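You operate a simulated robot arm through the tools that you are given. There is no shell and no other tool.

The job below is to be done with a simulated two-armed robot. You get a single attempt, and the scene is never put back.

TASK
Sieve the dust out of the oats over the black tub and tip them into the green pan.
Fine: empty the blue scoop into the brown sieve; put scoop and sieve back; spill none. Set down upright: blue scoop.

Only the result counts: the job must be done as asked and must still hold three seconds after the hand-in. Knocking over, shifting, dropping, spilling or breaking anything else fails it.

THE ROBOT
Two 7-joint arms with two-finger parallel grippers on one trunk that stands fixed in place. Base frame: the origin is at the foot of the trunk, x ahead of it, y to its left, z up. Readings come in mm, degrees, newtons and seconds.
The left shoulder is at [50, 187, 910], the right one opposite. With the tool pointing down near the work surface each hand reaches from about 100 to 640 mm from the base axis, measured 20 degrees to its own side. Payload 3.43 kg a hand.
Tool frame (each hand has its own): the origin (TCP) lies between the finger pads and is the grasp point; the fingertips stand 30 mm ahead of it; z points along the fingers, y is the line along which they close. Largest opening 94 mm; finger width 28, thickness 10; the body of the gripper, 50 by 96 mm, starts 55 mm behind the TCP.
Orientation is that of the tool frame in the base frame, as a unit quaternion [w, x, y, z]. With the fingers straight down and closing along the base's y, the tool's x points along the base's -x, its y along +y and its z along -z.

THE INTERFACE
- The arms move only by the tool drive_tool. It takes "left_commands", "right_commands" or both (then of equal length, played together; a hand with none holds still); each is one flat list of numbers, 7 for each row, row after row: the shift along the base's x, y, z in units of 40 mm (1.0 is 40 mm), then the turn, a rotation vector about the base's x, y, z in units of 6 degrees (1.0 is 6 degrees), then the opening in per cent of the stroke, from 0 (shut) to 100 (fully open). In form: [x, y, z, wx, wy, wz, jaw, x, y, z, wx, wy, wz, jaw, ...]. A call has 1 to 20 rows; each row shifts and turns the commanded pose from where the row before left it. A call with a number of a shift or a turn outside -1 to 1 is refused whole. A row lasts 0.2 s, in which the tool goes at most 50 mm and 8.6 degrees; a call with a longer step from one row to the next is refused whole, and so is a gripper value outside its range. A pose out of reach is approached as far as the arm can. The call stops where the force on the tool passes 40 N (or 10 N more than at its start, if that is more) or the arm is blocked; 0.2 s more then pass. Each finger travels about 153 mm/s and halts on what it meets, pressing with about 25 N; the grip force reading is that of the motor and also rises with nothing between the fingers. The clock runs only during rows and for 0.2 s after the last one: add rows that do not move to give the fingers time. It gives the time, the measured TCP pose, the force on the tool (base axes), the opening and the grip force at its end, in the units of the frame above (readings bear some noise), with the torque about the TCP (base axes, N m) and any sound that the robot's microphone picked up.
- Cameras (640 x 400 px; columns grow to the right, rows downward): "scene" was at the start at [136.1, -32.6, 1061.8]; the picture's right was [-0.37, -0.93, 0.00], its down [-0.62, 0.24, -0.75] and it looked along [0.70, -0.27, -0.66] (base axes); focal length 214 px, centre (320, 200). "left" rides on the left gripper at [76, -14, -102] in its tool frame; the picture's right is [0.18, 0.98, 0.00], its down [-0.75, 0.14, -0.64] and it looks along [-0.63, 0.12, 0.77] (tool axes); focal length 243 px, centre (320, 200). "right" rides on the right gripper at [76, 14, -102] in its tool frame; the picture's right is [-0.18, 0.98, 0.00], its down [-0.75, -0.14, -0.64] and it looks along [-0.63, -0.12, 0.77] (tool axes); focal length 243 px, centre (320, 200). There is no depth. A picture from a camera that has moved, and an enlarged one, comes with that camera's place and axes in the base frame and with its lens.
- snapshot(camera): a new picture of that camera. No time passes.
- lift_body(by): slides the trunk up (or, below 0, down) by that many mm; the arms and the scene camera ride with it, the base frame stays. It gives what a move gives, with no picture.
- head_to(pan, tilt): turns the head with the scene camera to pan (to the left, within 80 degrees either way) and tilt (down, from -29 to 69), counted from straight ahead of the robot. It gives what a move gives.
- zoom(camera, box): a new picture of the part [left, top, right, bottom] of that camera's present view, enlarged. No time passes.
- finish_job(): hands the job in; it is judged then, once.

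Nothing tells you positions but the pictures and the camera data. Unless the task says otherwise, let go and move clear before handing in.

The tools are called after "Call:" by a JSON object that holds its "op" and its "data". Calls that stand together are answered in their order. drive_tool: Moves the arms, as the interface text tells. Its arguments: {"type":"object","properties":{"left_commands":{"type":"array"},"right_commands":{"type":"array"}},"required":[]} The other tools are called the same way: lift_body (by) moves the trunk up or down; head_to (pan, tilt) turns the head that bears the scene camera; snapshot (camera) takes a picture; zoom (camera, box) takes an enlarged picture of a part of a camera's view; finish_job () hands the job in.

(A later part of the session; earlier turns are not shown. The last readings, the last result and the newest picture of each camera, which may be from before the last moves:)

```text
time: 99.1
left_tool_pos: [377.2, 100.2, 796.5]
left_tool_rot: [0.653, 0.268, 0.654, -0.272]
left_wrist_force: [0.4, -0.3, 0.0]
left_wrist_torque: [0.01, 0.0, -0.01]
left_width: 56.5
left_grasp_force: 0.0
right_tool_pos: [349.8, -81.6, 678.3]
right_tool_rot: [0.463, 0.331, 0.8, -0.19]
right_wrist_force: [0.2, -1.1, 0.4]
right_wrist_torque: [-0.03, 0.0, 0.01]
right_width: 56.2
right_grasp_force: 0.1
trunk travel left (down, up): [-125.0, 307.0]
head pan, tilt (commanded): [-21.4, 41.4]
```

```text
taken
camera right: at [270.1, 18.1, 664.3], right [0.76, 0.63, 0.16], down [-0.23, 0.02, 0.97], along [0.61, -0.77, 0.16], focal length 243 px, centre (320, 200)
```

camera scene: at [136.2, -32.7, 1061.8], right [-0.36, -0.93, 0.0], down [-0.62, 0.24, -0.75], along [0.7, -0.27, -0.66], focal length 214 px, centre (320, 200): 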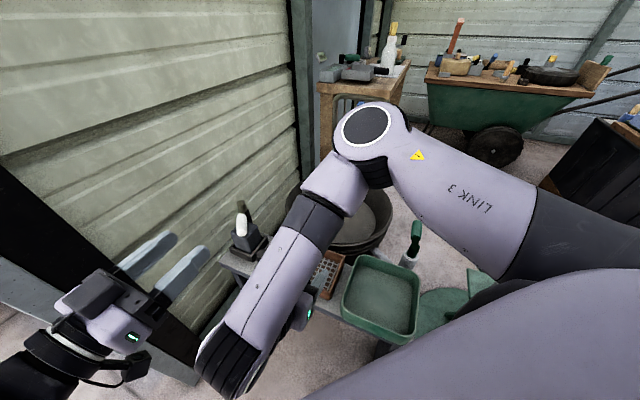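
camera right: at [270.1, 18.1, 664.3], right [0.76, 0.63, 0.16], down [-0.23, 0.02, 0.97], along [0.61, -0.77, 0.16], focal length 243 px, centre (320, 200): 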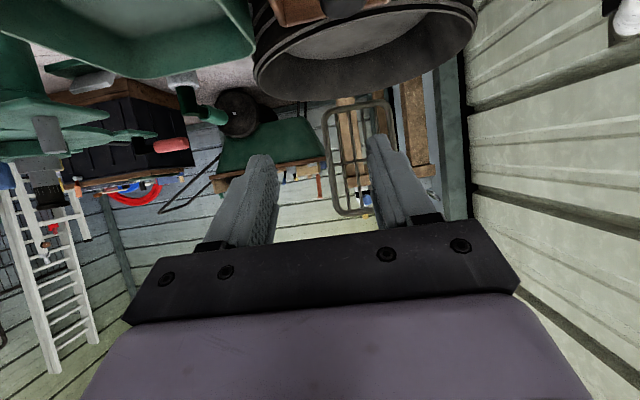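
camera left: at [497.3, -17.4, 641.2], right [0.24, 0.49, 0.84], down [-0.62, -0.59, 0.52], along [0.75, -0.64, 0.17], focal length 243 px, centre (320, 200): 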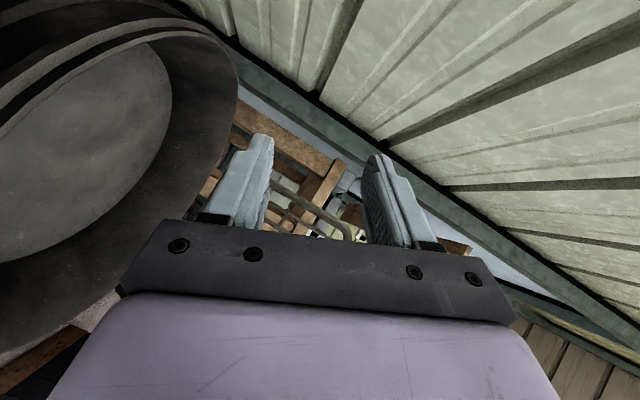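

The right hand is level with its rehearsed grasp direction. I lower it to handle height, still short of the handle, and look.

Call:
{"op": "drive_tool", "data": {"right_commands": [-0.08, 0.33, -0.55, 0, 0, 0, 60, -0.08, 0.33, -0.55, 0, 0, 0, 60, -0.08, 0.33, -0.55, 0, 0, 0, 60, -0.08, 0.33, -0.55, 0, 0, 0, 60, 0, 0, -0.5, 0, 0, 0, 60, 0, 0, -0.4, 0, 0, 0, 60]}}

Call:
{"op": "snapshot", "data": {"camera": "right"}}

Call:
{"op": "snapshot", "data": {"camera": "scene"}}

```text
time: 100.5
left_tool_pos: [378.6, 101.2, 796.4]
left_tool_rot: [0.653, 0.268, 0.654, -0.272]
left_wrist_force: [0.4, 0.0, 1.0]
left_wrist_torque: [0.0, 0.03, -0.01]
left_width: 56.7
left_grasp_force: 0.1
right_tool_pos: [335.9, -29.6, 555.3]
right_tool_rot: [0.463, 0.33, 0.801, -0.189]
right_wrist_force: [-0.8, 0.7, 0.3]
right_wrist_torque: [0.02, 0.02, 0.01]
right_width: 56.6
right_grasp_force: 0.1
trunk travel left (down, up): [-125.0, 307.0]
head pan, tilt (commanded): [-21.4, 41.4]
```

```text
taken
camera right: at [256.7, 70.1, 540.5], right [0.76, 0.63, 0.16], down [-0.23, 0.02, 0.97], along [0.61, -0.77, 0.16], focal length 243 px, centre (320, 200)
```

right: 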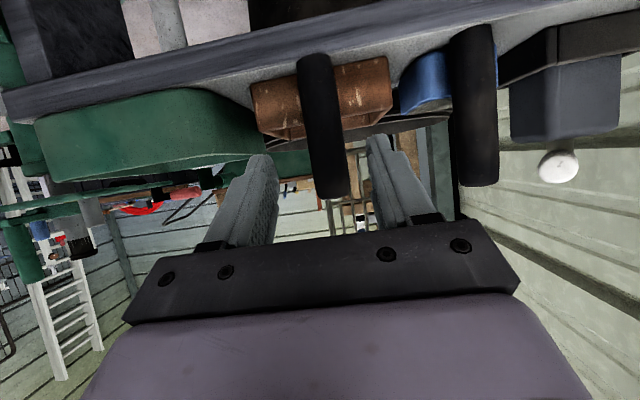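

```text
taken
camera scene: at [136.1, -32.5, 1061.8], right [-0.36, -0.93, 0.0], down [-0.62, 0.24, -0.75], along [0.7, -0.27, -0.66], focal length 214 px, centre (320, 200)
```

scene: 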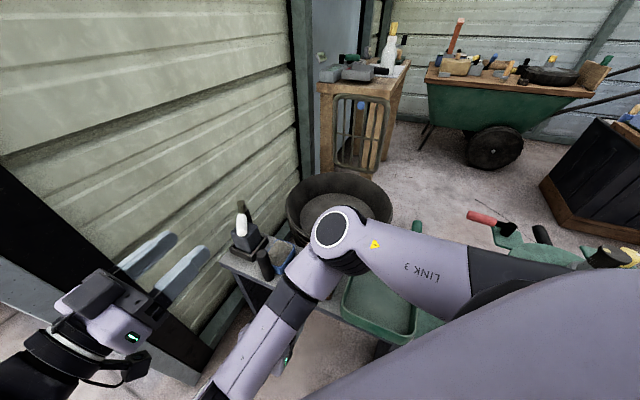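

The camera shows the sieve handle centred between the open fingers, on a line that agrees with [401, -93]. I lower slightly and slide straight in.

Call:
{"op": "drive_tool", "data": {"right_commands": [0.32, -0.323, -0.04, 0, 0, 0, 60, 0.32, -0.323, -0.04, 0, 0, 0, 60, 0.32, -0.323, -0.04, 0, 0, 0, 60, 0.32, -0.323, -0.02, 0, 0, 0, 60]}}

Call:
{"op": "snapshot", "data": {"camera": "right"}}

```text
time: 101.5
left_tool_pos: [378.8, 100.2, 797.5]
left_tool_rot: [0.653, 0.27, 0.653, -0.272]
left_wrist_force: [0.2, 0.1, -0.9]
left_wrist_torque: [0.03, -0.04, -0.02]
left_width: 56.4
left_grasp_force: 0.0
right_tool_pos: [386.6, -81.8, 547.9]
right_tool_rot: [0.462, 0.331, 0.801, -0.189]
right_wrist_force: [-0.3, 0.0, -0.3]
right_wrist_torque: [-0.01, -0.01, 0.02]
right_width: 56.3
right_grasp_force: 0.0
trunk travel left (down, up): [-125.0, 307.0]
head pan, tilt (commanded): [-21.4, 41.4]
```

```text
taken
camera right: at [308.2, 18.5, 534.9], right [0.76, 0.63, 0.16], down [-0.23, 0.02, 0.97], along [0.61, -0.77, 0.16], focal length 243 px, centre (320, 200)
```

right: 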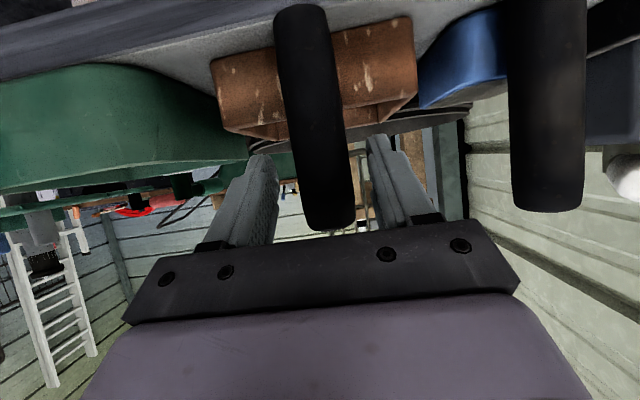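

The handle sits between the fingers. I go the last 17 mm and close.

Call:
{"op": "drive_tool", "data": {"right_commands": [0.17, -0.13, 0.02, 0, 0, 0, 60, 0.17, -0.13, 0.02, 0, 0, 0, 60, 0, 0, 0, 0, 0, 0, 40, 0, 0, 0, 0, 0, 0, 30, 0, 0, 0, 0, 0, 0, 0, 0, 0, 0, 0, 0, 0, 0, 0, 0, 0, 0, 0, 0, 0]}}

Call:
{"op": "snapshot", "data": {"camera": "right"}}

```text
time: 103.1
left_tool_pos: [379.1, 100.5, 797.2]
left_tool_rot: [0.652, 0.27, 0.653, -0.273]
left_wrist_force: [0.9, 0.2, 1.2]
left_wrist_torque: [0.02, -0.02, 0.0]
left_width: 56.4
left_grasp_force: 0.1
right_tool_pos: [401.8, -90.0, 551.3]
right_tool_rot: [0.462, 0.33, 0.801, -0.188]
right_wrist_force: [-0.7, -0.3, -0.2]
right_wrist_torque: [0.02, 0.02, 0.0]
right_width: 35.7
right_grasp_force: 24.9
trunk travel left (down, up): [-125.0, 307.0]
head pan, tilt (commanded): [-21.4, 41.4]
```

```text
taken
camera right: at [321.9, 9.0, 537.1], right [0.76, 0.63, 0.16], down [-0.23, 0.02, 0.97], along [0.61, -0.77, 0.16], focal length 243 px, centre (320, 200)
```

right: 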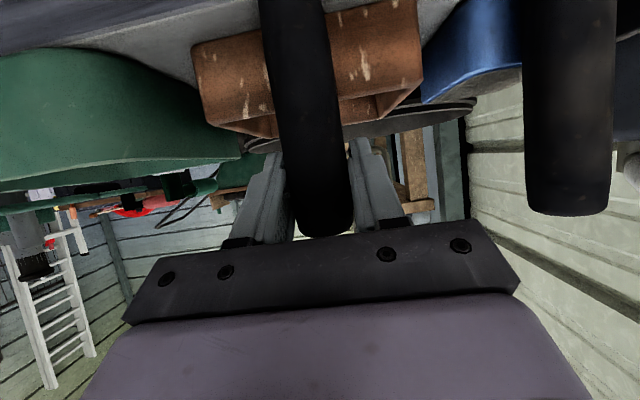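

Gripped at about 36 mm width and 25 N. I lift a few millimetres to weigh the sieve and check that it holds level.

Call:
{"op": "drive_tool", "data": {"right_commands": [0, 0, 0.1, 0, 0, 0, 0, 0, 0, 0.1, 0, 0, 0, 0, 0, 0, 0.1, 0, 0, 0, 0, 0, 0, 0, 0, 0, 0, 0]}}

Call:
{"op": "snapshot", "data": {"camera": "right"}}

Call:
{"op": "zoom", "data": {"camera": "scene", "box": [200, 160, 460, 350]}}

```text
time: 104.1
left_tool_pos: [376.4, 99.8, 796.7]
left_tool_rot: [0.652, 0.269, 0.653, -0.273]
left_wrist_force: [-0.1, 0.0, -0.1]
left_wrist_torque: [0.0, 0.0, 0.0]
left_width: 56.3
left_grasp_force: 0.1
right_tool_pos: [401.9, -90.7, 562.3]
right_tool_rot: [0.462, 0.331, 0.801, -0.189]
right_wrist_force: [0.2, -0.4, 1.5]
right_wrist_torque: [-0.18, -0.24, -0.04]
right_width: 35.2
right_grasp_force: 24.7
trunk travel left (down, up): [-125.0, 307.0]
head pan, tilt (commanded): [-21.4, 41.4]
```

```text
taken
camera right: at [321.8, 9.0, 548.7], right [0.76, 0.63, 0.16], down [-0.23, 0.02, 0.97], along [0.61, -0.77, 0.16], focal length 243 px, centre (320, 200)
```

right: 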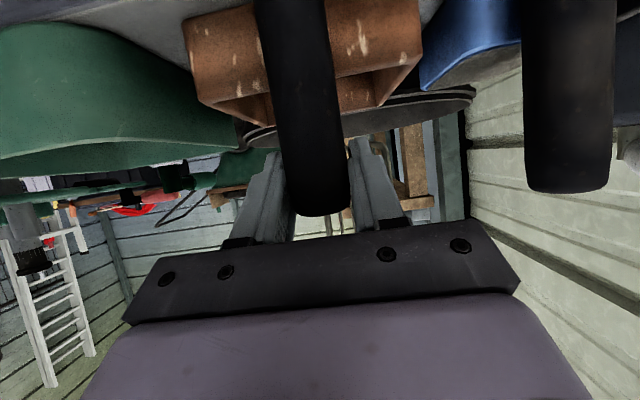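

```text
2.11 times, centred on (330, 255) of scene
camera zoom: at [136.1, -32.5, 1061.8], right [-0.36, -0.93, 0.0], down [-0.62, 0.24, -0.75], along [0.7, -0.27, -0.66], focal length 452 px, centre (299, 84)
```

zoom: 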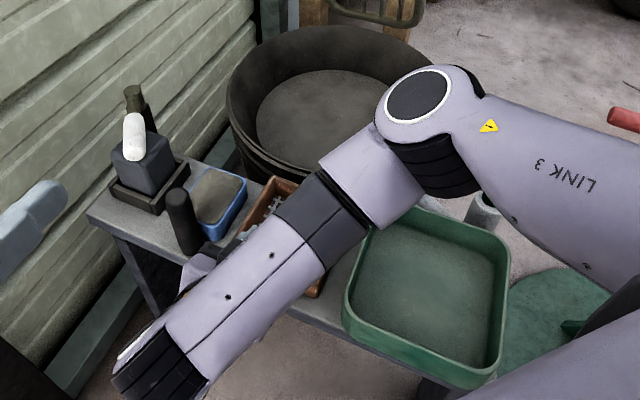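

The handle may have slipped in the fingers instead of lifting, so I look closely before going on.

Call:
{"op": "zoom", "data": {"camera": "right", "box": [160, 0, 480, 250]}}

Call:
{"op": "zoom", "data": {"camera": "scene", "box": [260, 210, 380, 310]}}

```text
1.60 times, centred on (320, 125) of right
camera zoom: at [321.8, 9.0, 548.7], right [0.76, 0.63, 0.16], down [-0.23, 0.02, 0.97], along [0.61, -0.77, 0.16], focal length 388 px, centre (320, 320)
```

zoom: 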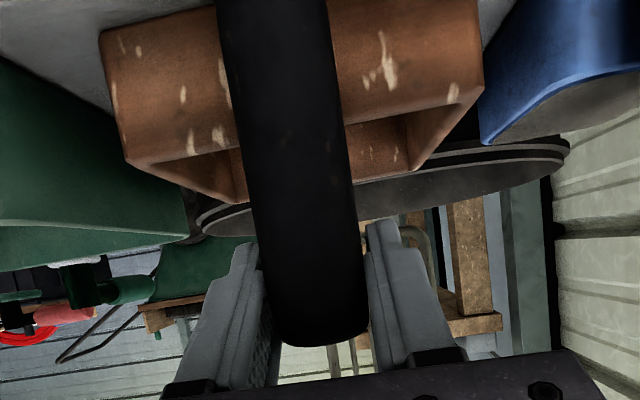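

```text
4.00 times, centred on (320, 260) of scene
camera zoom: at [136.1, -32.5, 1061.8], right [-0.36, -0.93, 0.0], down [-0.62, 0.24, -0.75], along [0.7, -0.27, -0.66], focal length 858 px, centre (320, -40)
```

zoom: 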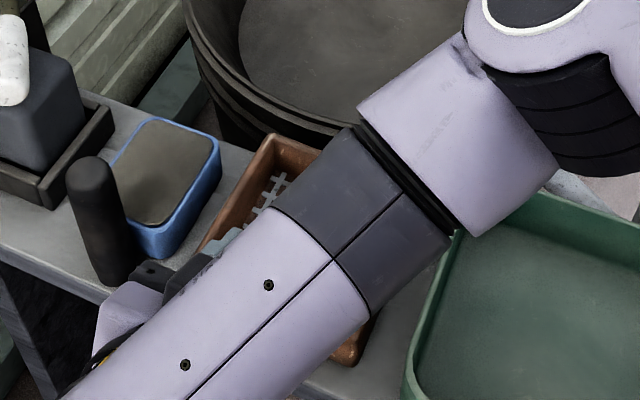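

The fingers slid up the handle and the sieve never left the bench: its weight turns it about the finger line and overcomes the friction. I need a grip whose closing line points along the sieve, with a long contact on the handle. I release and back straight out.

Call:
{"op": "drive_tool", "data": {"right_commands": [0, 0, 0, 0, 0, 0, 60, 0, 0, 0, 0, 0, 0, 60, -0.3, 0.3, 0, 0, 0, 0, 60, -0.4, 0.4, 0.1, 0, 0, 0, 60, -0.4, 0.4, 0.3, 0, 0, 0, 60, -0.4, 0.4, 0.3, 0, 0, 0, 60, 0, 0, 0.8, 0, 0, 0, 60, 0, 0, 0.8, 0, 0, 0, 60]}}

Call:
{"op": "snapshot", "data": {"camera": "right"}}

Call:
{"op": "zoom", "data": {"camera": "scene", "box": [200, 180, 440, 350]}}

```text
time: 105.9
left_tool_pos: [378.0, 101.2, 796.8]
left_tool_rot: [0.653, 0.269, 0.654, -0.272]
left_wrist_force: [0.0, 0.2, 0.7]
left_wrist_torque: [0.0, 0.02, 0.01]
left_width: 56.5
left_grasp_force: 0.1
right_tool_pos: [341.1, -31.1, 654.1]
right_tool_rot: [0.463, 0.331, 0.8, -0.189]
right_wrist_force: [-0.2, 0.7, 0.7]
right_wrist_torque: [0.0, 0.02, 0.01]
right_width: 56.6
right_grasp_force: 0.0
trunk travel left (down, up): [-125.0, 307.0]
head pan, tilt (commanded): [-21.4, 41.4]
```

```text
taken
camera right: at [261.6, 68.7, 640.4], right [0.76, 0.63, 0.16], down [-0.23, 0.02, 0.97], along [0.61, -0.77, 0.16], focal length 243 px, centre (320, 200)
```

right: 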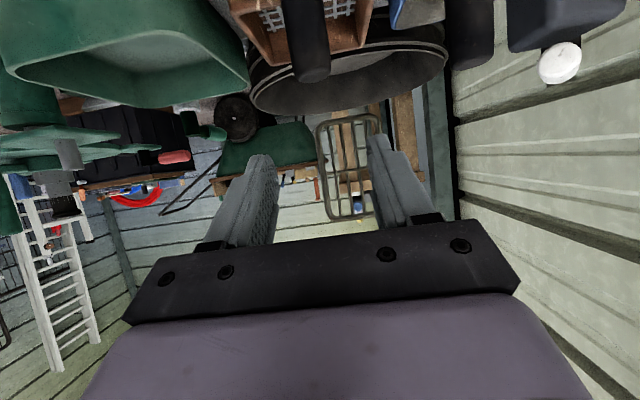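

```text
2.35 times, centred on (320, 265) of scene
camera zoom: at [136.2, -32.6, 1061.7], right [-0.36, -0.93, 0.0], down [-0.62, 0.24, -0.75], along [0.7, -0.27, -0.66], focal length 505 px, centre (320, 47)
```

zoom: 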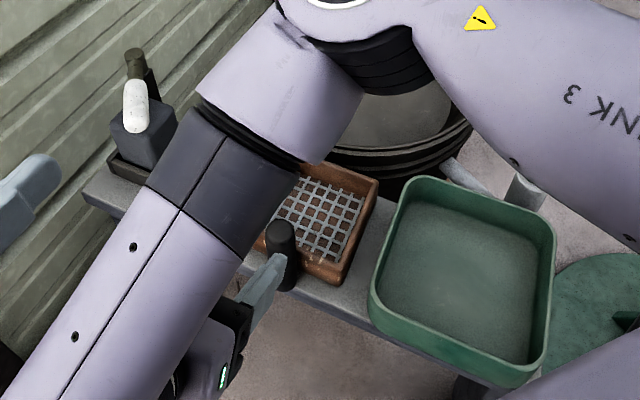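

The sieve has not moved. I bring the right hand back to vertical the way it came.

Call:
{"op": "drive_tool", "data": {"right_commands": [0.08, -0.45, 0.2, 0, 0, 0, 60, 0.08, -0.45, 0.2, 0, 0, 0, 60, 0.08, -0.37, 0.2, 0, 0, 0, 60, 0, -0.1, 0.1, 0.707, 0.707, 0, 60, 0, -0.1, 0.1, 0.707, 0.707, 0, 60, 0, -0.1, 0.1, 0.707, 0.707, 0, 60, 0, -0.1, 0.1, 0.707, 0.707, 0, 60, 0, -0.1, 0.1, 0.707, 0.707, 0, 60, 0, -0.1, 0.1, 0.707, 0.707, 0, 60, 0, -0.1, 0.1, 0.707, 0.707, 0, 60, 0, -0.1, 0.1, 0.707, 0.707, 0, 60, 0, -0.1, 0.1, 0.707, 0.707, 0, 60, 0, -0.1, 0.1, 0.707, 0.707, 0, 60]}}

Call:
{"op": "drive_tool", "data": {"right_commands": [0.1, 0, 0, 0, 0, 1, 60, 0.1, 0, 0, 0, 0, 1, 60, 0.1, 0, 0, 0, 0, 1, 60, 0.1, 0, 0, 0, 0, 1, 60, 0.1, 0, 0, 0, 0, 1, 60, 0.1, 0, 0, 0, 0, 1, 60, 0.1, 0, 0, 0, 0, 1, 60, 0.1, 0, 0, 0, 0, 1, 60, 0.1, 0, 0, 0, 0, 1, 60, 0.1, 0, 0, 0, 0, 1, 60, 0.1, 0, 0, 0, 0, 1, 60, 0.1, 0, 0, 0, 0, 1, 60, 0.1, 0, 0, 0, 0, 1, 60, 0.1, 0, 0, 0, 0, 1, 60, 0.1, 0, 0, 0, 0, 1, 60]}}

Call:
{"op": "snapshot", "data": {"camera": "scene"}}

```text
time: 108.7
left_tool_pos: [378.3, 100.1, 796.3]
left_tool_rot: [0.653, 0.268, 0.654, -0.272]
left_wrist_force: [0.1, -1.2, -0.1]
left_wrist_torque: [-0.03, -0.02, 0.01]
left_width: 56.6
left_grasp_force: 0.0
right_tool_pos: [350.2, -120.5, 719.4]
right_tool_rot: [-0.002, 0.383, 0.924, 0.003]
right_wrist_force: [0.2, 0.6, 0.7]
right_wrist_torque: [0.01, -0.02, 0.01]
right_width: 56.3
right_grasp_force: 0.0
trunk travel left (down, up): [-125.0, 307.0]
head pan, tilt (commanded): [-21.4, 41.4]
```

```text
time: 111.9
left_tool_pos: [377.9, 101.3, 797.7]
left_tool_rot: [0.653, 0.269, 0.654, -0.272]
left_wrist_force: [0.2, 0.2, -0.2]
left_wrist_torque: [0.0, -0.02, 0.0]
left_width: 56.6
left_grasp_force: 0.1
right_tool_pos: [410.7, -121.0, 718.8]
right_tool_rot: [-0.001, -0.382, 0.924, 0.002]
right_wrist_force: [-0.1, 0.1, -0.5]
right_wrist_torque: [0.0, 0.02, 0.02]
right_width: 56.6
right_grasp_force: 0.1
trunk travel left (down, up): [-125.0, 307.0]
head pan, tilt (commanded): [-21.4, 41.4]
```

```text
taken
camera scene: at [136.1, -32.6, 1061.8], right [-0.36, -0.93, 0.0], down [-0.62, 0.24, -0.75], along [0.7, -0.27, -0.66], focal length 214 px, centre (320, 200)
```

scene: 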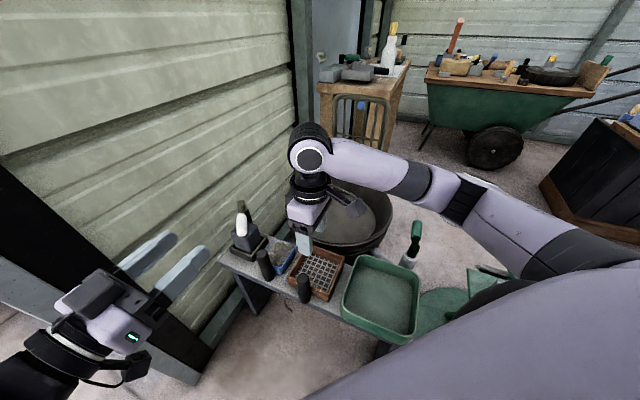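

Yaw +45° vertical works with the elbow low. Now I test yaw +90° at the tub hold position.

Call:
{"op": "drive_tool", "data": {"right_commands": [0.294, -0.372, 0, 0, 0, 0.9375, 60, 0.294, -0.372, 0, 0, 0, 0.9375, 60, 0.294, -0.372, 0, 0, 0, 0.9375, 60, 0.294, -0.372, 0, 0, 0, 0.9375, 60, 0.294, -0.372, 0, 0, 0, 0.9375, 60, 0.294, -0.372, 0, 0, 0, 0.9375, 60, 0.294, -0.372, 0, 0, 0, 0.9375, 60, 0.294, -0.372, 0, 0, 0, 0.9375, 60]}}

Call:
{"op": "drive_tool", "data": {"right_commands": [0, 0, -0.25, 0, 0, 0.5, 60, 0, 0, -0.25, 0, 0, 0.5, 60, 0, 0, -0.25, 0, 0, 0.5, 60, 0, 0, -0.25, 0, 0, 0.5, 60, 0, 0, -0.25, 0, 0, 0.5, 60, 0, 0, -0.25, 0, 0, 0, 60]}}

Call:
{"op": "snapshot", "data": {"camera": "scene"}}

```text
time: 113.7
left_tool_pos: [378.5, 100.8, 796.8]
left_tool_rot: [0.653, 0.268, 0.654, -0.272]
left_wrist_force: [-0.1, 0.1, -0.3]
left_wrist_torque: [-0.02, 0.02, -0.02]
left_width: 56.3
left_grasp_force: 0.0
right_tool_pos: [505.2, -241.0, 719.1]
right_tool_rot: [-0.002, -0.707, 0.707, -0.001]
right_wrist_force: [-0.1, -0.2, 0.0]
right_wrist_torque: [0.01, -0.03, 0.0]
right_width: 56.8
right_grasp_force: 0.0
trunk travel left (down, up): [-125.0, 307.0]
head pan, tilt (commanded): [-21.4, 41.4]
```

```text
time: 115.1
left_tool_pos: [377.7, 100.5, 797.0]
left_tool_rot: [0.653, 0.269, 0.654, -0.272]
left_wrist_force: [-0.7, 0.0, -0.4]
left_wrist_torque: [0.01, 0.0, -0.02]
left_width: 56.4
left_grasp_force: 0.0
right_tool_pos: [505.0, -239.3, 660.1]
right_tool_rot: [0.002, 0.793, -0.609, 0.0]
right_wrist_force: [0.8, -0.1, -0.4]
right_wrist_torque: [0.0, 0.01, 0.01]
right_width: 56.2
right_grasp_force: 0.1
trunk travel left (down, up): [-125.0, 307.0]
head pan, tilt (commanded): [-21.4, 41.4]
```

```text
taken
camera scene: at [136.1, -32.6, 1061.8], right [-0.36, -0.93, 0.0], down [-0.62, 0.24, -0.75], along [0.7, -0.27, -0.66], focal length 214 px, centre (320, 200)
```

scene: 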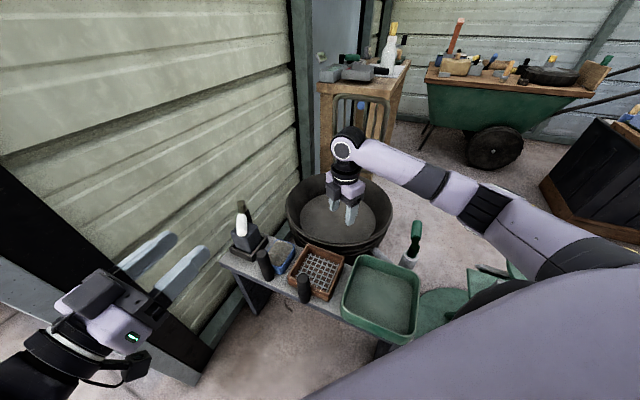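

Yaw reaches +105° easily. I test yaw +135°, which would put the sieve handle on the right side of the sieve, well away from the left hand.

Call:
{"op": "drive_tool", "data": {"right_commands": [0.06, -0.25, 0, 0, 0, 1, 60, 0.06, -0.25, 0, 0, 0, 1, 60, 0.06, -0.25, 0, 0, 0, 1, 60, 0.06, -0.25, 0, 0, 0, 1, 60, 0.06, -0.25, 0, 0, 0, 1, 60]}}

Call:
{"op": "snapshot", "data": {"camera": "scene"}}

```text
time: 116.3
left_tool_pos: [376.9, 101.5, 795.8]
left_tool_rot: [0.653, 0.269, 0.654, -0.272]
left_wrist_force: [-0.5, 0.0, 0.4]
left_wrist_torque: [0.01, -0.02, -0.02]
left_width: 56.7
left_grasp_force: 0.1
right_tool_pos: [519.3, -290.0, 659.0]
right_tool_rot: [0.003, 0.924, -0.382, 0.0]
right_wrist_force: [-0.2, 0.2, 0.4]
right_wrist_torque: [0.0, 0.01, 0.02]
right_width: 56.4
right_grasp_force: 0.1
trunk travel left (down, up): [-125.0, 307.0]
head pan, tilt (commanded): [-21.4, 41.4]
```

```text
taken
camera scene: at [136.2, -32.5, 1061.8], right [-0.36, -0.93, 0.0], down [-0.62, 0.24, -0.75], along [0.7, -0.27, -0.66], focal length 214 px, centre (320, 200)
```

scene: 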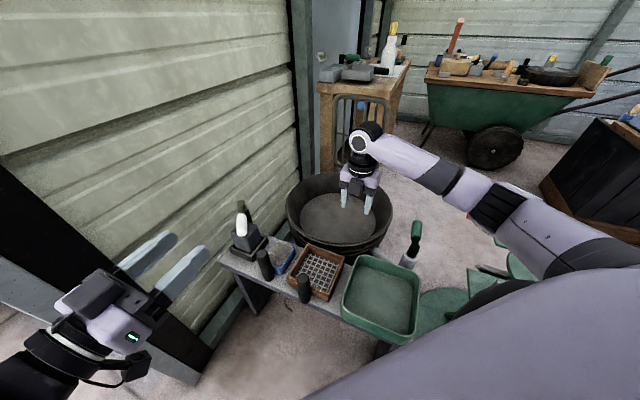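

Yaw +135° works too. Now I swing the right hand to yaw −45° above the pan and rehearse tipping over past 90°, moving back-right as it tips.

Call:
{"op": "drive_tool", "data": {"right_commands": [-0.12, 0.06, 0.04, 0, 0, -1, 60, -0.12, 0.06, 0.04, 0, 0, -1, 60, -0.12, 0.06, 0.04, 0, 0, -1, 60, -0.12, 0.06, 0.04, 0, 0, -1, 60, -0.12, 0.06, 0.04, 0, 0, -1, 60, -0.12, 0.06, 0.04, 0, 0, -1, 60, -0.12, 0.06, 0.04, 0, 0, -1, 60, -0.12, 0.06, 0.04, 0, 0, -1, 60, -0.12, 0.06, 0.04, 0, 0, -1, 60, -0.12, 0.06, 0.04, 0, 0, -1, 60, -0.12, 0.06, 0.04, 0, 0, -1, 60, -0.12, 0.06, 0.04, 0, 0, -1, 60, -0.12, 0.06, 0.04, 0, 0, -1, 60, -0.12, 0.06, 0.04, 0, 0, -1, 60, -0.12, 0.06, 0.04, 0, 0, -1, 60]}}

Call:
{"op": "drive_tool", "data": {"right_commands": [-0.12, 0.06, 0.02, 0, 0, -1, 60, -0.12, 0.06, 0.02, 0, 0, -1, 60, -0.12, 0.06, 0.02, 0, 0, -1, 60, -0.12, 0.06, 0.02, 0, 0, -1, 60, -0.12, 0.06, 0.02, 0, 0, -1, 60, -0.12, 0.06, 0.02, 0, 0, -1, 60, -0.12, 0.06, 0.02, 0, 0, -1, 60, -0.12, 0.06, 0.02, 0, 0, -1, 60, -0.12, 0.06, 0.02, 0, 0, -1, 60, -0.12, 0.06, 0.02, 0, 0, -1, 60, -0.12, 0.06, 0.02, 0, 0, -1, 60, -0.12, 0.06, 0.02, 0, 0, -1, 60, -0.12, 0.06, 0.02, 0, 0, -1, 60, -0.12, 0.06, 0.02, 0, 0, -1, 60, -0.12, 0.06, 0.02, 0, 0, -1, 60]}}

```text
time: 119.5
left_tool_pos: [378.5, 100.2, 796.5]
left_tool_rot: [0.653, 0.269, 0.654, -0.273]
left_wrist_force: [0.1, 0.2, -1.2]
left_wrist_torque: [-0.02, -0.01, 0.02]
left_width: 56.5
left_grasp_force: 0.1
right_tool_pos: [445.0, -254.9, 680.8]
right_tool_rot: [-0.002, -0.381, 0.925, 0.003]
right_wrist_force: [-0.5, 0.5, -0.1]
right_wrist_torque: [-0.03, 0.02, -0.01]
right_width: 56.3
right_grasp_force: 0.2
trunk travel left (down, up): [-125.0, 307.0]
head pan, tilt (commanded): [-21.4, 41.4]
```

```text
time: 122.7
left_tool_pos: [379.7, 101.4, 796.9]
left_tool_rot: [0.653, 0.268, 0.654, -0.272]
left_wrist_force: [0.5, -0.1, 0.0]
left_wrist_torque: [0.02, 0.0, -0.04]
left_width: 56.4
left_grasp_force: 0.1
right_tool_pos: [373.0, -218.8, 694.1]
right_tool_rot: [0.0, 0.384, 0.923, 0.002]
right_wrist_force: [-0.6, -0.7, 0.5]
right_wrist_torque: [0.0, -0.05, -0.03]
right_width: 56.3
right_grasp_force: 0.1
trunk travel left (down, up): [-125.0, 307.0]
head pan, tilt (commanded): [-21.4, 41.4]
```

No trouble so far. Now the tipping motion itself, empty, in one go to about 124°.

Call:
{"op": "drive_tool", "data": {"right_commands": [-0.1225, -0.124, -0.055, 0.731, -0.731, 0, 60, -0.1225, -0.124, -0.055, 0.731, -0.731, 0, 60, -0.1225, -0.124, -0.055, 0.731, -0.731, 0, 60, -0.1225, -0.124, -0.055, 0.731, -0.731, 0, 60, -0.1225, -0.124, -0.055, 0.731, -0.731, 0, 60, -0.1225, -0.124, -0.055, 0.731, -0.731, 0, 60, -0.1225, -0.124, -0.055, 0.731, -0.731, 0, 60, -0.1225, -0.124, -0.055, 0.731, -0.731, 0, 60, -0.1225, -0.124, -0.055, 0.731, -0.731, 0, 60, -0.1225, -0.124, -0.055, 0.731, -0.731, 0, 60, -0.1225, -0.124, -0.055, 0.731, -0.731, 0, 60, -0.1225, -0.124, -0.055, 0.731, -0.731, 0, 60, -0.1225, -0.124, -0.055, 0.731, -0.731, 0, 60, -0.1225, -0.124, -0.055, 0.731, -0.731, 0, 60, -0.1225, -0.124, -0.055, 0.731, -0.731, 0, 60, -0.1225, -0.124, -0.055, 0.731, -0.731, 0, 60, -0.1225, -0.124, -0.055, 0.731, -0.731, 0, 60, -0.1225, -0.124, -0.055, 0.731, -0.731, 0, 60, -0.1225, -0.124, -0.055, 0.731, -0.731, 0, 60, -0.1225, -0.124, -0.055, 0.731, -0.731, 0, 60]}}

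Call:
{"op": "snapshot", "data": {"camera": "scene"}}

```text
time: 126.9
left_tool_pos: [378.1, 100.8, 797.8]
left_tool_rot: [0.653, 0.269, 0.654, -0.272]
left_wrist_force: [-0.3, -0.6, 0.2]
left_wrist_torque: [-0.03, 0.0, 0.0]
left_width: 56.4
left_grasp_force: 0.0
right_tool_pos: [277.6, -320.1, 653.1]
right_tool_rot: [0.336, 0.19, 0.45, 0.805]
right_wrist_force: [-0.3, 0.4, -1.2]
right_wrist_torque: [0.0, 0.01, 0.0]
right_width: 56.3
right_grasp_force: 0.0
right hand out of reach, approached as far as the arm can: row 10
trunk travel left (down, up): [-125.0, 307.0]
head pan, tilt (commanded): [-21.4, 41.4]
```

```text
taken
camera scene: at [136.1, -32.5, 1061.8], right [-0.36, -0.93, 0.0], down [-0.62, 0.24, -0.75], along [0.7, -0.27, -0.66], focal length 214 px, centre (320, 200)
```

scene: 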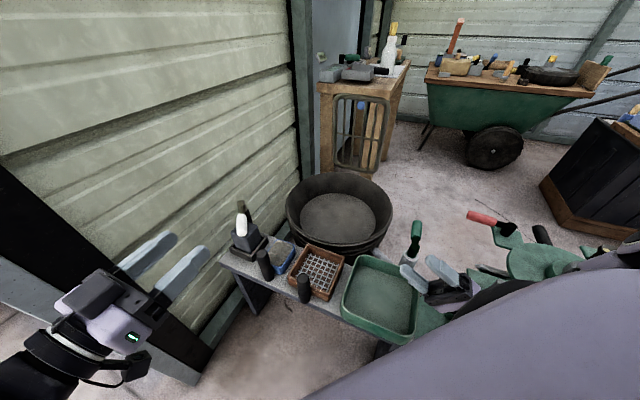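

Tipping to about 122° works from the vertical grasp. So the right hand will take the sieve vertically, closing along the sieve direction. I untip and move above the sieve handle at yaw +45°.

Call:
{"op": "drive_tool", "data": {"right_commands": [0.1225, 0.124, 0.055, -0.731, 0.731, 0, 60, 0.1225, 0.124, 0.055, -0.731, 0.731, 0, 60, 0.1225, 0.124, 0.055, -0.731, 0.731, 0, 60, 0.1225, 0.124, 0.055, -0.731, 0.731, 0, 60, 0.1225, 0.124, 0.055, -0.731, 0.731, 0, 60, 0.1225, 0.124, 0.055, -0.731, 0.731, 0, 60, 0.1225, 0.124, 0.055, -0.731, 0.731, 0, 60, 0.1225, 0.124, 0.055, -0.731, 0.731, 0, 60, 0.1225, 0.124, 0.055, -0.731, 0.731, 0, 60, 0.1225, 0.124, 0.055, -0.731, 0.731, 0, 60, 0.1225, 0.124, 0.055, -0.731, 0.731, 0, 60, 0.1225, 0.124, 0.055, -0.731, 0.731, 0, 60, 0.1225, 0.124, 0.055, -0.731, 0.731, 0, 60, 0.1225, 0.124, 0.055, -0.731, 0.731, 0, 60, 0.1225, 0.124, 0.055, -0.731, 0.731, 0, 60, 0.1225, 0.124, 0.055, -0.731, 0.731, 0, 60, 0.1225, 0.124, 0.055, -0.731, 0.731, 0, 60, 0.1225, 0.124, 0.055, -0.731, 0.731, 0, 60, 0.1225, 0.124, 0.055, -0.731, 0.731, 0, 60, 0.1225, 0.124, 0.055, -0.731, 0.731, 0, 60]}}

Call:
{"op": "drive_tool", "data": {"right_commands": [0.04, 0.2, 0, 0, 0, 1, 60, 0.04, 0.2, 0, 0, 0, 1, 60, 0.04, 0.2, 0, 0, 0, 1, 60, 0.04, 0.2, 0, 0, 0, 1, 60, 0.04, 0.2, 0, 0, 0, 1, 60, 0.04, 0.2, 0, 0, 0, 1, 60, 0.04, 0.2, 0, 0, 0, 1, 60, 0.04, 0.2, 0, 0, 0, 1, 60, 0.04, 0.2, 0, 0, 0, 1, 60, 0.04, 0.2, 0, 0, 0, 1, 60, 0.04, 0.2, 0, 0, 0, 1, 60, 0.04, 0.2, 0, 0, 0, 1, 60, 0.04, 0.2, 0, 0, 0, 1, 60, 0.04, 0.2, 0, 0, 0, 1, 60, 0.04, 0.2, 0, 0, 0, 1, 60]}}

Call:
{"op": "snapshot", "data": {"camera": "scene"}}

Call:
{"op": "snapshot", "data": {"camera": "right"}}

```text
time: 131.1
left_tool_pos: [378.5, 100.8, 796.3]
left_tool_rot: [0.653, 0.269, 0.654, -0.272]
left_wrist_force: [-0.2, 0.1, -0.1]
left_wrist_torque: [-0.03, -0.02, 0.0]
left_width: 56.4
left_grasp_force: 0.0
right_tool_pos: [359.2, -305.0, 670.8]
right_tool_rot: [0.014, 0.381, 0.923, 0.046]
right_wrist_force: [-0.4, -0.9, -0.1]
right_wrist_torque: [0.0, 0.01, 0.02]
right_width: 56.3
right_grasp_force: 0.1
right hand out of reach, approached as far as the arm can: row 11, 16, 17, 18
trunk travel left (down, up): [-125.0, 307.0]
head pan, tilt (commanded): [-21.4, 41.4]
```

```text
time: 134.3
left_tool_pos: [378.7, 101.3, 797.7]
left_tool_rot: [0.653, 0.269, 0.654, -0.272]
left_wrist_force: [0.1, -0.1, -0.1]
left_wrist_torque: [-0.01, -0.03, 0.01]
left_width: 56.7
left_grasp_force: 0.0
right_tool_pos: [382.5, -183.5, 671.7]
right_tool_rot: [-0.023, -0.383, 0.923, 0.042]
right_wrist_force: [1.0, 0.7, 0.7]
right_wrist_torque: [-0.02, -0.01, 0.02]
right_width: 56.1
right_grasp_force: 0.1
trunk travel left (down, up): [-125.0, 307.0]
head pan, tilt (commanded): [-21.4, 41.4]
```

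```text
taken
camera scene: at [136.1, -32.6, 1061.8], right [-0.36, -0.93, 0.0], down [-0.62, 0.24, -0.75], along [0.7, -0.27, -0.66], focal length 214 px, centre (320, 200)
```

scene: 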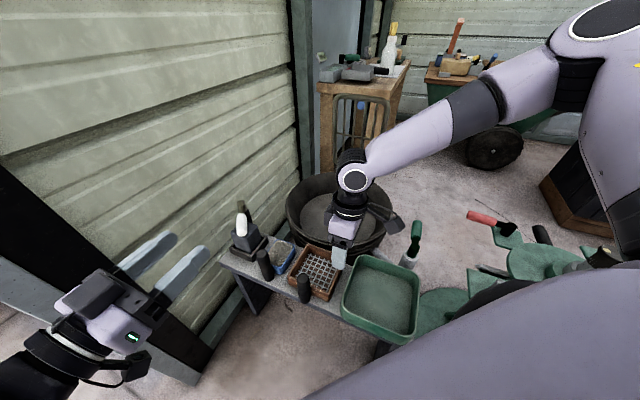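

```text
taken
camera right: at [326.9, -234.3, 776.5], right [-0.56, 0.82, 0.09], down [0.68, 0.4, 0.62], along [0.47, 0.41, -0.78], focal length 243 px, centre (320, 200)
```

right: 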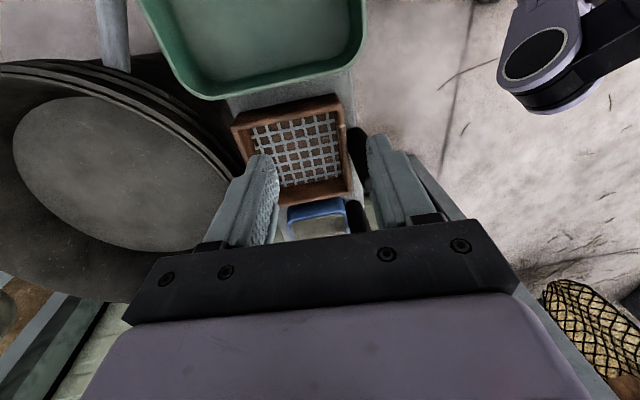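

The untipping changed the elbow posture again, so I repeat the loop that restores the low elbow before doing the real grasp.

Call:
{"op": "drive_tool", "data": {"right_commands": [-0.082, -0.012, 0.047, -0.067, -0.007, -0.995, 60, -0.082, -0.012, 0.047, -0.067, -0.007, -0.995, 60, -0.082, -0.012, 0.047, -0.067, -0.007, -0.995, 60, -0.082, -0.012, 0.047, -0.067, -0.007, -0.995, 60, -0.082, -0.012, 0.047, -0.067, -0.007, -0.995, 60, -0.082, -0.012, 0.047, -0.067, -0.007, -0.995, 60, -0.082, -0.012, 0.047, -0.067, -0.007, -0.995, 60, -0.082, -0.012, 0.047, -0.067, -0.007, -0.995, 60, -0.082, -0.012, 0.047, -0.067, -0.007, -0.995, 60, -0.082, -0.012, 0.047, -0.067, -0.007, -0.995, 60, -0.082, -0.012, 0.047, -0.067, -0.007, -0.995, 60, -0.082, -0.012, 0.047, -0.067, -0.007, -0.995, 60, -0.082, -0.012, 0.047, -0.067, -0.007, -0.995, 60, -0.082, -0.012, 0.047, -0.067, -0.007, -0.995, 60, -0.082, -0.012, 0.047, -0.067, -0.007, -0.995, 60]}}

Call:
{"op": "drive_tool", "data": {"right_commands": [0, 0, 0, 0.8, -0.8, 0, 60, 0, 0, 0, 0.8, -0.8, 0, 60, 0, 0, 0, 0.8, -0.8, 0, 60, 0, 0, 0, 0.8, -0.8, 0, 60, 0, 0, 0, 0.8, -0.8, 0, 60, 0, 0, 0, 0.8, -0.8, 0, 60, 0, 0, 0, 0.8, -0.8, 0, 60, 0, 0, 0, 0.8, -0.8, 0, 60, 0, 0, 0, 0.8, -0.8, 0, 60, 0, 0, 0, 0.8, -0.8, 0, 60, 0, 0, 0, 0.8, -0.8, 0, 60, 0, 0, 0, 0.8, -0.8, 0, 60, 0, 0, 0, 0.8, -0.8, 0, 60]}}

Call:
{"op": "drive_tool", "data": {"right_commands": [0, 0, 0, -0.8, 0.8, 0, 60, 0, 0, 0, -0.8, 0.8, 0, 60, 0, 0, 0, -0.8, 0.8, 0, 60, 0, 0, 0, -0.8, 0.8, 0, 60, 0, 0, 0, -0.8, 0.8, 0, 60, 0, 0, 0, -0.8, 0.8, 0, 60, 0, 0, 0, -0.8, 0.8, 0, 60, 0, 0, 0, -0.8, 0.8, 0, 60, 0, 0, 0, -0.8, 0.8, 0, 60, 0, 0, 0, -0.8, 0.8, 0, 60, 0, 0, 0, -0.8, 0.8, 0, 60, 0, 0, 0, -0.8, 0.8, 0, 60]}}

Call:
{"op": "snapshot", "data": {"camera": "scene"}}

```text
time: 137.5
left_tool_pos: [378.6, 100.7, 796.1]
left_tool_rot: [0.653, 0.269, 0.654, -0.273]
left_wrist_force: [0.4, 0.4, -0.1]
left_wrist_torque: [0.01, 0.02, 0.01]
left_width: 56.5
left_grasp_force: 0.1
right_tool_pos: [333.8, -192.0, 699.4]
right_tool_rot: [0.0, 0.381, 0.925, 0.0]
right_wrist_force: [-0.2, 0.4, 0.4]
right_wrist_torque: [0.01, 0.0, 0.03]
right_width: 56.6
right_grasp_force: 0.1
trunk travel left (down, up): [-125.0, 307.0]
head pan, tilt (commanded): [-21.4, 41.4]
```

```text
time: 140.3
left_tool_pos: [378.1, 100.1, 797.3]
left_tool_rot: [0.653, 0.269, 0.654, -0.273]
left_wrist_force: [0.4, -0.2, -0.8]
left_wrist_torque: [0.01, -0.02, 0.0]
left_width: 56.4
left_grasp_force: 0.0
right_tool_pos: [344.0, -211.6, 705.5]
right_tool_rot: [0.26, 0.292, 0.697, 0.601]
right_wrist_force: [-0.1, -0.4, -0.2]
right_wrist_torque: [0.01, -0.01, -0.02]
right_width: 56.2
right_grasp_force: 0.0
right hand out of reach, approached as far as the arm can: row 5, 6, 7, 10, 11
trunk travel left (down, up): [-125.0, 307.0]
head pan, tilt (commanded): [-21.4, 41.4]
```

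```text
time: 142.9
left_tool_pos: [379.3, 100.3, 797.5]
left_tool_rot: [0.653, 0.269, 0.654, -0.271]
left_wrist_force: [-0.2, -0.6, 0.6]
left_wrist_torque: [0.0, 0.01, -0.02]
left_width: 56.6
left_grasp_force: 0.0
right_tool_pos: [347.5, -214.0, 703.7]
right_tool_rot: [0.009, 0.378, 0.926, -0.006]
right_wrist_force: [0.9, -0.1, 0.6]
right_wrist_torque: [-0.02, -0.02, -0.02]
right_width: 56.3
right_grasp_force: 0.1
right hand out of reach, approached as far as the arm can: row 4
trunk travel left (down, up): [-125.0, 307.0]
head pan, tilt (commanded): [-21.4, 41.4]
```

```text
taken
camera scene: at [136.1, -32.6, 1061.8], right [-0.36, -0.93, 0.0], down [-0.62, 0.24, -0.75], along [0.7, -0.27, -0.66], focal length 214 px, centre (320, 200)
```

scene: 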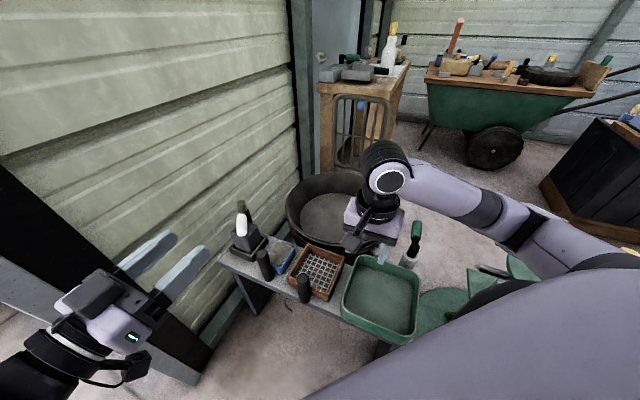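

The elbow is low again. I bring the hand above the sieve handle at yaw +45°.

Call:
{"op": "drive_tool", "data": {"right_commands": [0.0883, 0.197, -0.02, 0.003, 0.015, 0.993, 64, 0.0883, 0.197, -0.02, 0.003, 0.015, 0.993, 64, 0.0883, 0.197, -0.02, 0.003, 0.015, 0.993, 64, 0.0883, 0.197, -0.02, 0.003, 0.015, 0.993, 64, 0.0883, 0.197, -0.02, 0.003, 0.015, 0.993, 64, 0.0883, 0.197, -0.02, 0.003, 0.015, 0.993, 64, 0.0883, 0.197, -0.02, 0.003, 0.015, 0.993, 64, 0.0883, 0.197, -0.02, 0.003, 0.015, 0.993, 64, 0.0883, 0.197, -0.02, 0.003, 0.015, 0.993, 64, 0.0883, 0.197, -0.02, 0.003, 0.015, 0.993, 64, 0.0883, 0.197, -0.02, 0.003, 0.015, 0.993, 64, 0.0883, 0.197, -0.02, 0.003, 0.015, 0.993, 64, 0.0883, 0.197, -0.02, 0.003, 0.015, 0.993, 64, 0.0883, 0.197, -0.02, 0.003, 0.015, 0.993, 64, 0.0883, 0.197, -0.02, 0.003, 0.015, 0.993, 64]}}

Call:
{"op": "snapshot", "data": {"camera": "right"}}

Call:
{"op": "snapshot", "data": {"camera": "scene"}}

```text
time: 146.1
left_tool_pos: [378.3, 100.5, 797.9]
left_tool_rot: [0.652, 0.269, 0.654, -0.273]
left_wrist_force: [-0.3, 0.4, -0.6]
left_wrist_torque: [0.0, 0.01, -0.01]
left_width: 56.4
left_grasp_force: 0.1
right_tool_pos: [400.9, -95.4, 691.7]
right_tool_rot: [-0.002, -0.384, 0.923, 0.003]
right_wrist_force: [-0.2, 0.0, 0.2]
right_wrist_torque: [-0.03, -0.01, 0.03]
right_width: 60.1
right_grasp_force: 0.0
trunk travel left (down, up): [-125.0, 307.0]
head pan, tilt (commanded): [-21.4, 41.4]
```

```text
taken
camera right: at [337.4, -139.5, 794.6], right [-0.57, 0.82, 0.01], down [0.64, 0.43, 0.64], along [0.53, 0.37, -0.77], focal length 243 px, centre (320, 200)
```

right: 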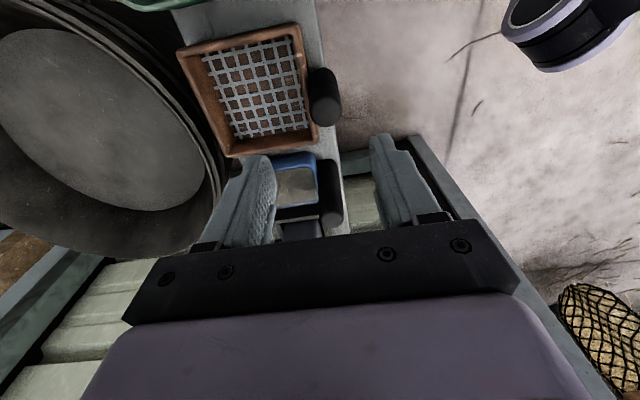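

```text
taken
camera scene: at [136.1, -32.6, 1061.8], right [-0.36, -0.93, 0.0], down [-0.62, 0.24, -0.75], along [0.7, -0.27, -0.66], focal length 214 px, centre (320, 200)
```

scene: 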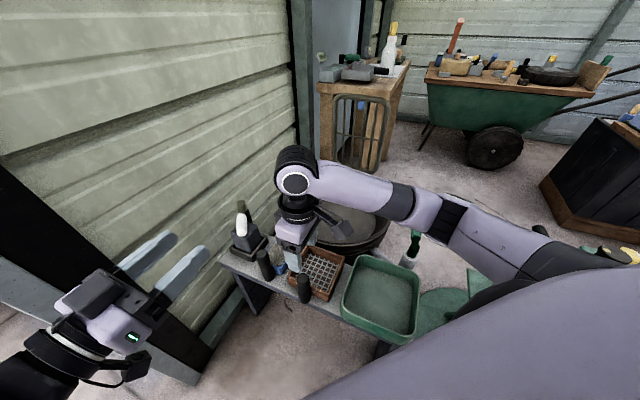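

Call:
{"op": "zoom", "data": {"camera": "right", "box": [160, 10, 360, 250]}}

```text
1.67 times, centred on (260, 130) of right
camera zoom: at [337.4, -139.5, 794.6], right [-0.57, 0.82, 0.01], down [0.64, 0.43, 0.64], along [0.53, 0.37, -0.77], focal length 404 px, centre (420, 317)
```

zoom: 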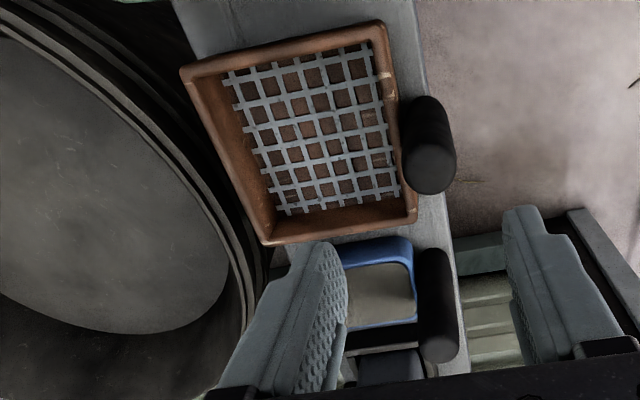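

From above, the handle cap is near [400, -90]. I centre on it and descend in steps, stopping short to look.

Call:
{"op": "drive_tool", "data": {"right_commands": [-0.01, 0.07, -0.5, 0, 0, 0, 64, -0.01, 0.07, -0.5, 0, 0, 0, 64, 0, 0, -0.5, 0, 0, 0, 64, 0, 0, -0.5, 0, 0, 0, 64, 0, 0, -0.5, 0, 0, 0, 64]}}

Call:
{"op": "snapshot", "data": {"camera": "right"}}

```text
time: 147.3
left_tool_pos: [377.5, 102.1, 797.5]
left_tool_rot: [0.653, 0.269, 0.654, -0.273]
left_wrist_force: [0.3, 0.1, -0.2]
left_wrist_torque: [0.02, 0.0, -0.01]
left_width: 56.3
left_grasp_force: 0.1
right_tool_pos: [400.0, -91.0, 591.6]
right_tool_rot: [-0.001, -0.382, 0.924, 0.002]
right_wrist_force: [0.2, -0.5, 0.4]
right_wrist_torque: [-0.02, 0.0, -0.04]
right_width: 60.4
right_grasp_force: 0.0
trunk travel left (down, up): [-125.0, 307.0]
head pan, tilt (commanded): [-21.4, 41.4]
```

```text
taken
camera right: at [336.5, -134.5, 694.5], right [-0.56, 0.83, 0.01], down [0.64, 0.43, 0.64], along [0.53, 0.37, -0.77], focal length 243 px, centre (320, 200)
```

right: 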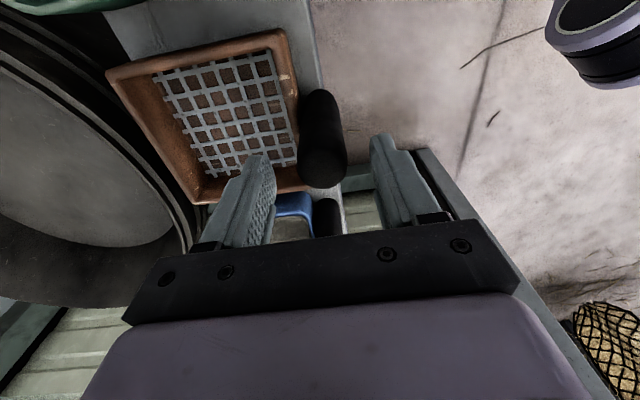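

The handle is centred between the fingers. I descend to grip height, close, and take a tiny test lift.

Call:
{"op": "drive_tool", "data": {"right_commands": [0, 0, -0.4, 0, 0, 0, 64, 0, 0, -0.4, 0, 0, 0, 64, 0, 0, -0.4, 0, 0, 0, 64, 0, 0, -0.03, 0, 0, 0, 64]}}

Call:
{"op": "snapshot", "data": {"camera": "right"}}

Call:
{"op": "zoom", "data": {"camera": "scene", "box": [240, 200, 400, 320]}}

```text
time: 148.3
left_tool_pos: [378.2, 100.0, 797.8]
left_tool_rot: [0.653, 0.27, 0.653, -0.273]
left_wrist_force: [-1.2, -0.2, -0.3]
left_wrist_torque: [-0.02, -0.01, 0.0]
left_width: 56.2
left_grasp_force: 0.1
right_tool_pos: [400.4, -90.2, 540.1]
right_tool_rot: [-0.003, -0.382, 0.924, 0.003]
right_wrist_force: [0.0, -0.1, 0.2]
right_wrist_torque: [0.0, 0.0, -0.03]
right_width: 60.0
right_grasp_force: 0.1
trunk travel left (down, up): [-125.0, 307.0]
head pan, tilt (commanded): [-21.4, 41.4]
```

```text
taken
camera right: at [336.2, -134.0, 644.6], right [-0.56, 0.83, 0.01], down [0.64, 0.43, 0.64], along [0.53, 0.36, -0.77], focal length 243 px, centre (320, 200)
```

right: 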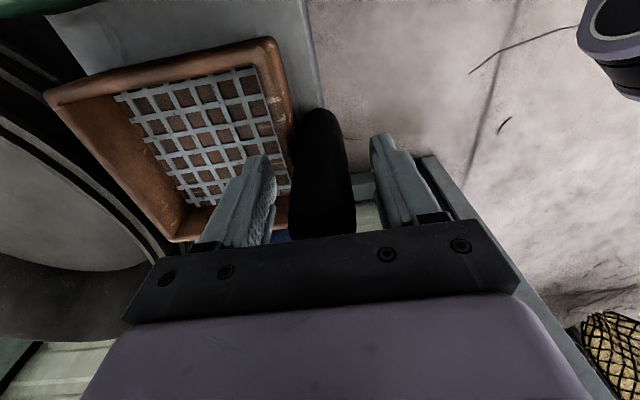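

```text
3.33 times, centred on (320, 260) of scene
camera zoom: at [136.2, -32.6, 1061.8], right [-0.36, -0.93, 0.0], down [-0.62, 0.24, -0.75], along [0.7, -0.27, -0.66], focal length 715 px, centre (320, 0)
```

zoom: 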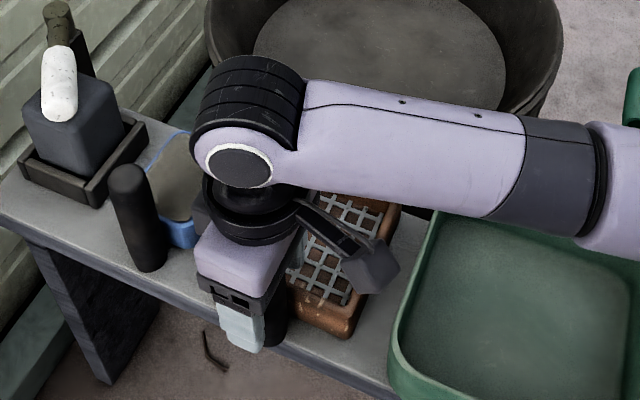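

Call:
{"op": "drive_tool", "data": {"right_commands": [0, 0, 0, 0, 0, 0, 45, 0, 0, 0, 0, 0, 0, 36, 0, 0, 0, 0, 0, 0, 20, 0, 0, 0, 0, 0, 0, 0, 0, 0, 0, 0, 0, 0, 0]}}

Call:
{"op": "drive_tool", "data": {"right_commands": [0, 0, 0.05, 0, 0, 0, 0, 0, 0, 0.05, 0, 0, 0, 0, 0, 0, 0.05, 0, 0, 0, 0, 0, 0, 0, 0, 0, 0, 0, 0, 0, 0, 0, 0, 0, 0]}}

Call:
{"op": "snapshot", "data": {"camera": "right"}}

Call:
{"op": "zoom", "data": {"camera": "scene", "box": [240, 200, 400, 320]}}

```text
time: 149.5
left_tool_pos: [378.7, 100.4, 797.5]
left_tool_rot: [0.653, 0.268, 0.654, -0.273]
left_wrist_force: [-0.3, -0.3, 0.5]
left_wrist_torque: [-0.02, 0.0, 0.0]
left_width: 56.2
left_grasp_force: 0.1
right_tool_pos: [399.3, -89.9, 542.9]
right_tool_rot: [-0.001, -0.383, 0.924, 0.002]
right_wrist_force: [-0.3, -0.5, 2.9]
right_wrist_torque: [-0.64, -0.28, -0.02]
right_width: 31.5
right_grasp_force: 25.0
trunk travel left (down, up): [-125.0, 307.0]
head pan, tilt (commanded): [-21.4, 41.4]
```

```text
time: 150.7
left_tool_pos: [378.4, 101.1, 796.9]
left_tool_rot: [0.653, 0.269, 0.654, -0.273]
left_wrist_force: [0.3, -0.2, -0.2]
left_wrist_torque: [0.02, -0.02, -0.01]
left_width: 56.3
left_grasp_force: 0.1
right_tool_pos: [399.1, -89.3, 548.4]
right_tool_rot: [-0.002, -0.383, 0.924, 0.003]
right_wrist_force: [-0.1, 0.0, -2.1]
right_wrist_torque: [0.12, 0.11, -0.01]
right_width: 31.6
right_grasp_force: 25.0
trunk travel left (down, up): [-125.0, 307.0]
head pan, tilt (commanded): [-21.4, 41.4]
```

```text
taken
camera right: at [336.3, -134.4, 650.7], right [-0.56, 0.83, 0.01], down [0.64, 0.43, 0.64], along [0.53, 0.37, -0.77], focal length 243 px, centre (320, 200)
```

right: 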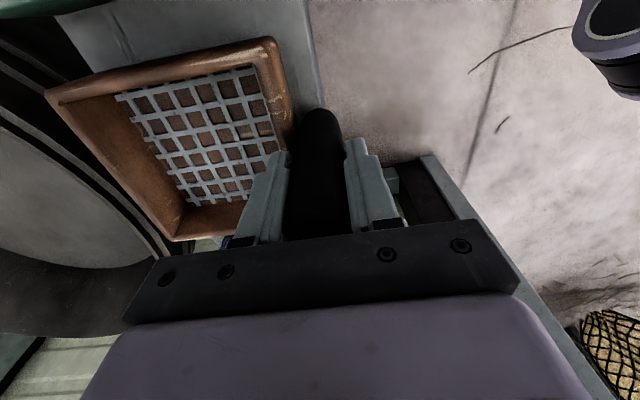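

```text
3.33 times, centred on (320, 260) of scene
camera zoom: at [136.3, -32.6, 1061.8], right [-0.36, -0.93, 0.0], down [-0.62, 0.24, -0.75], along [0.7, -0.27, -0.66], focal length 715 px, centre (320, 0)
```

zoom: 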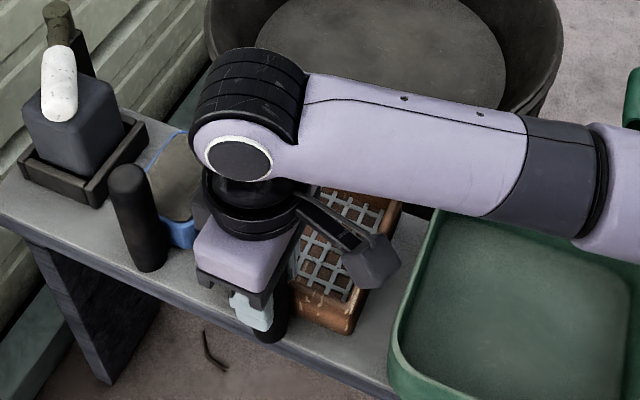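

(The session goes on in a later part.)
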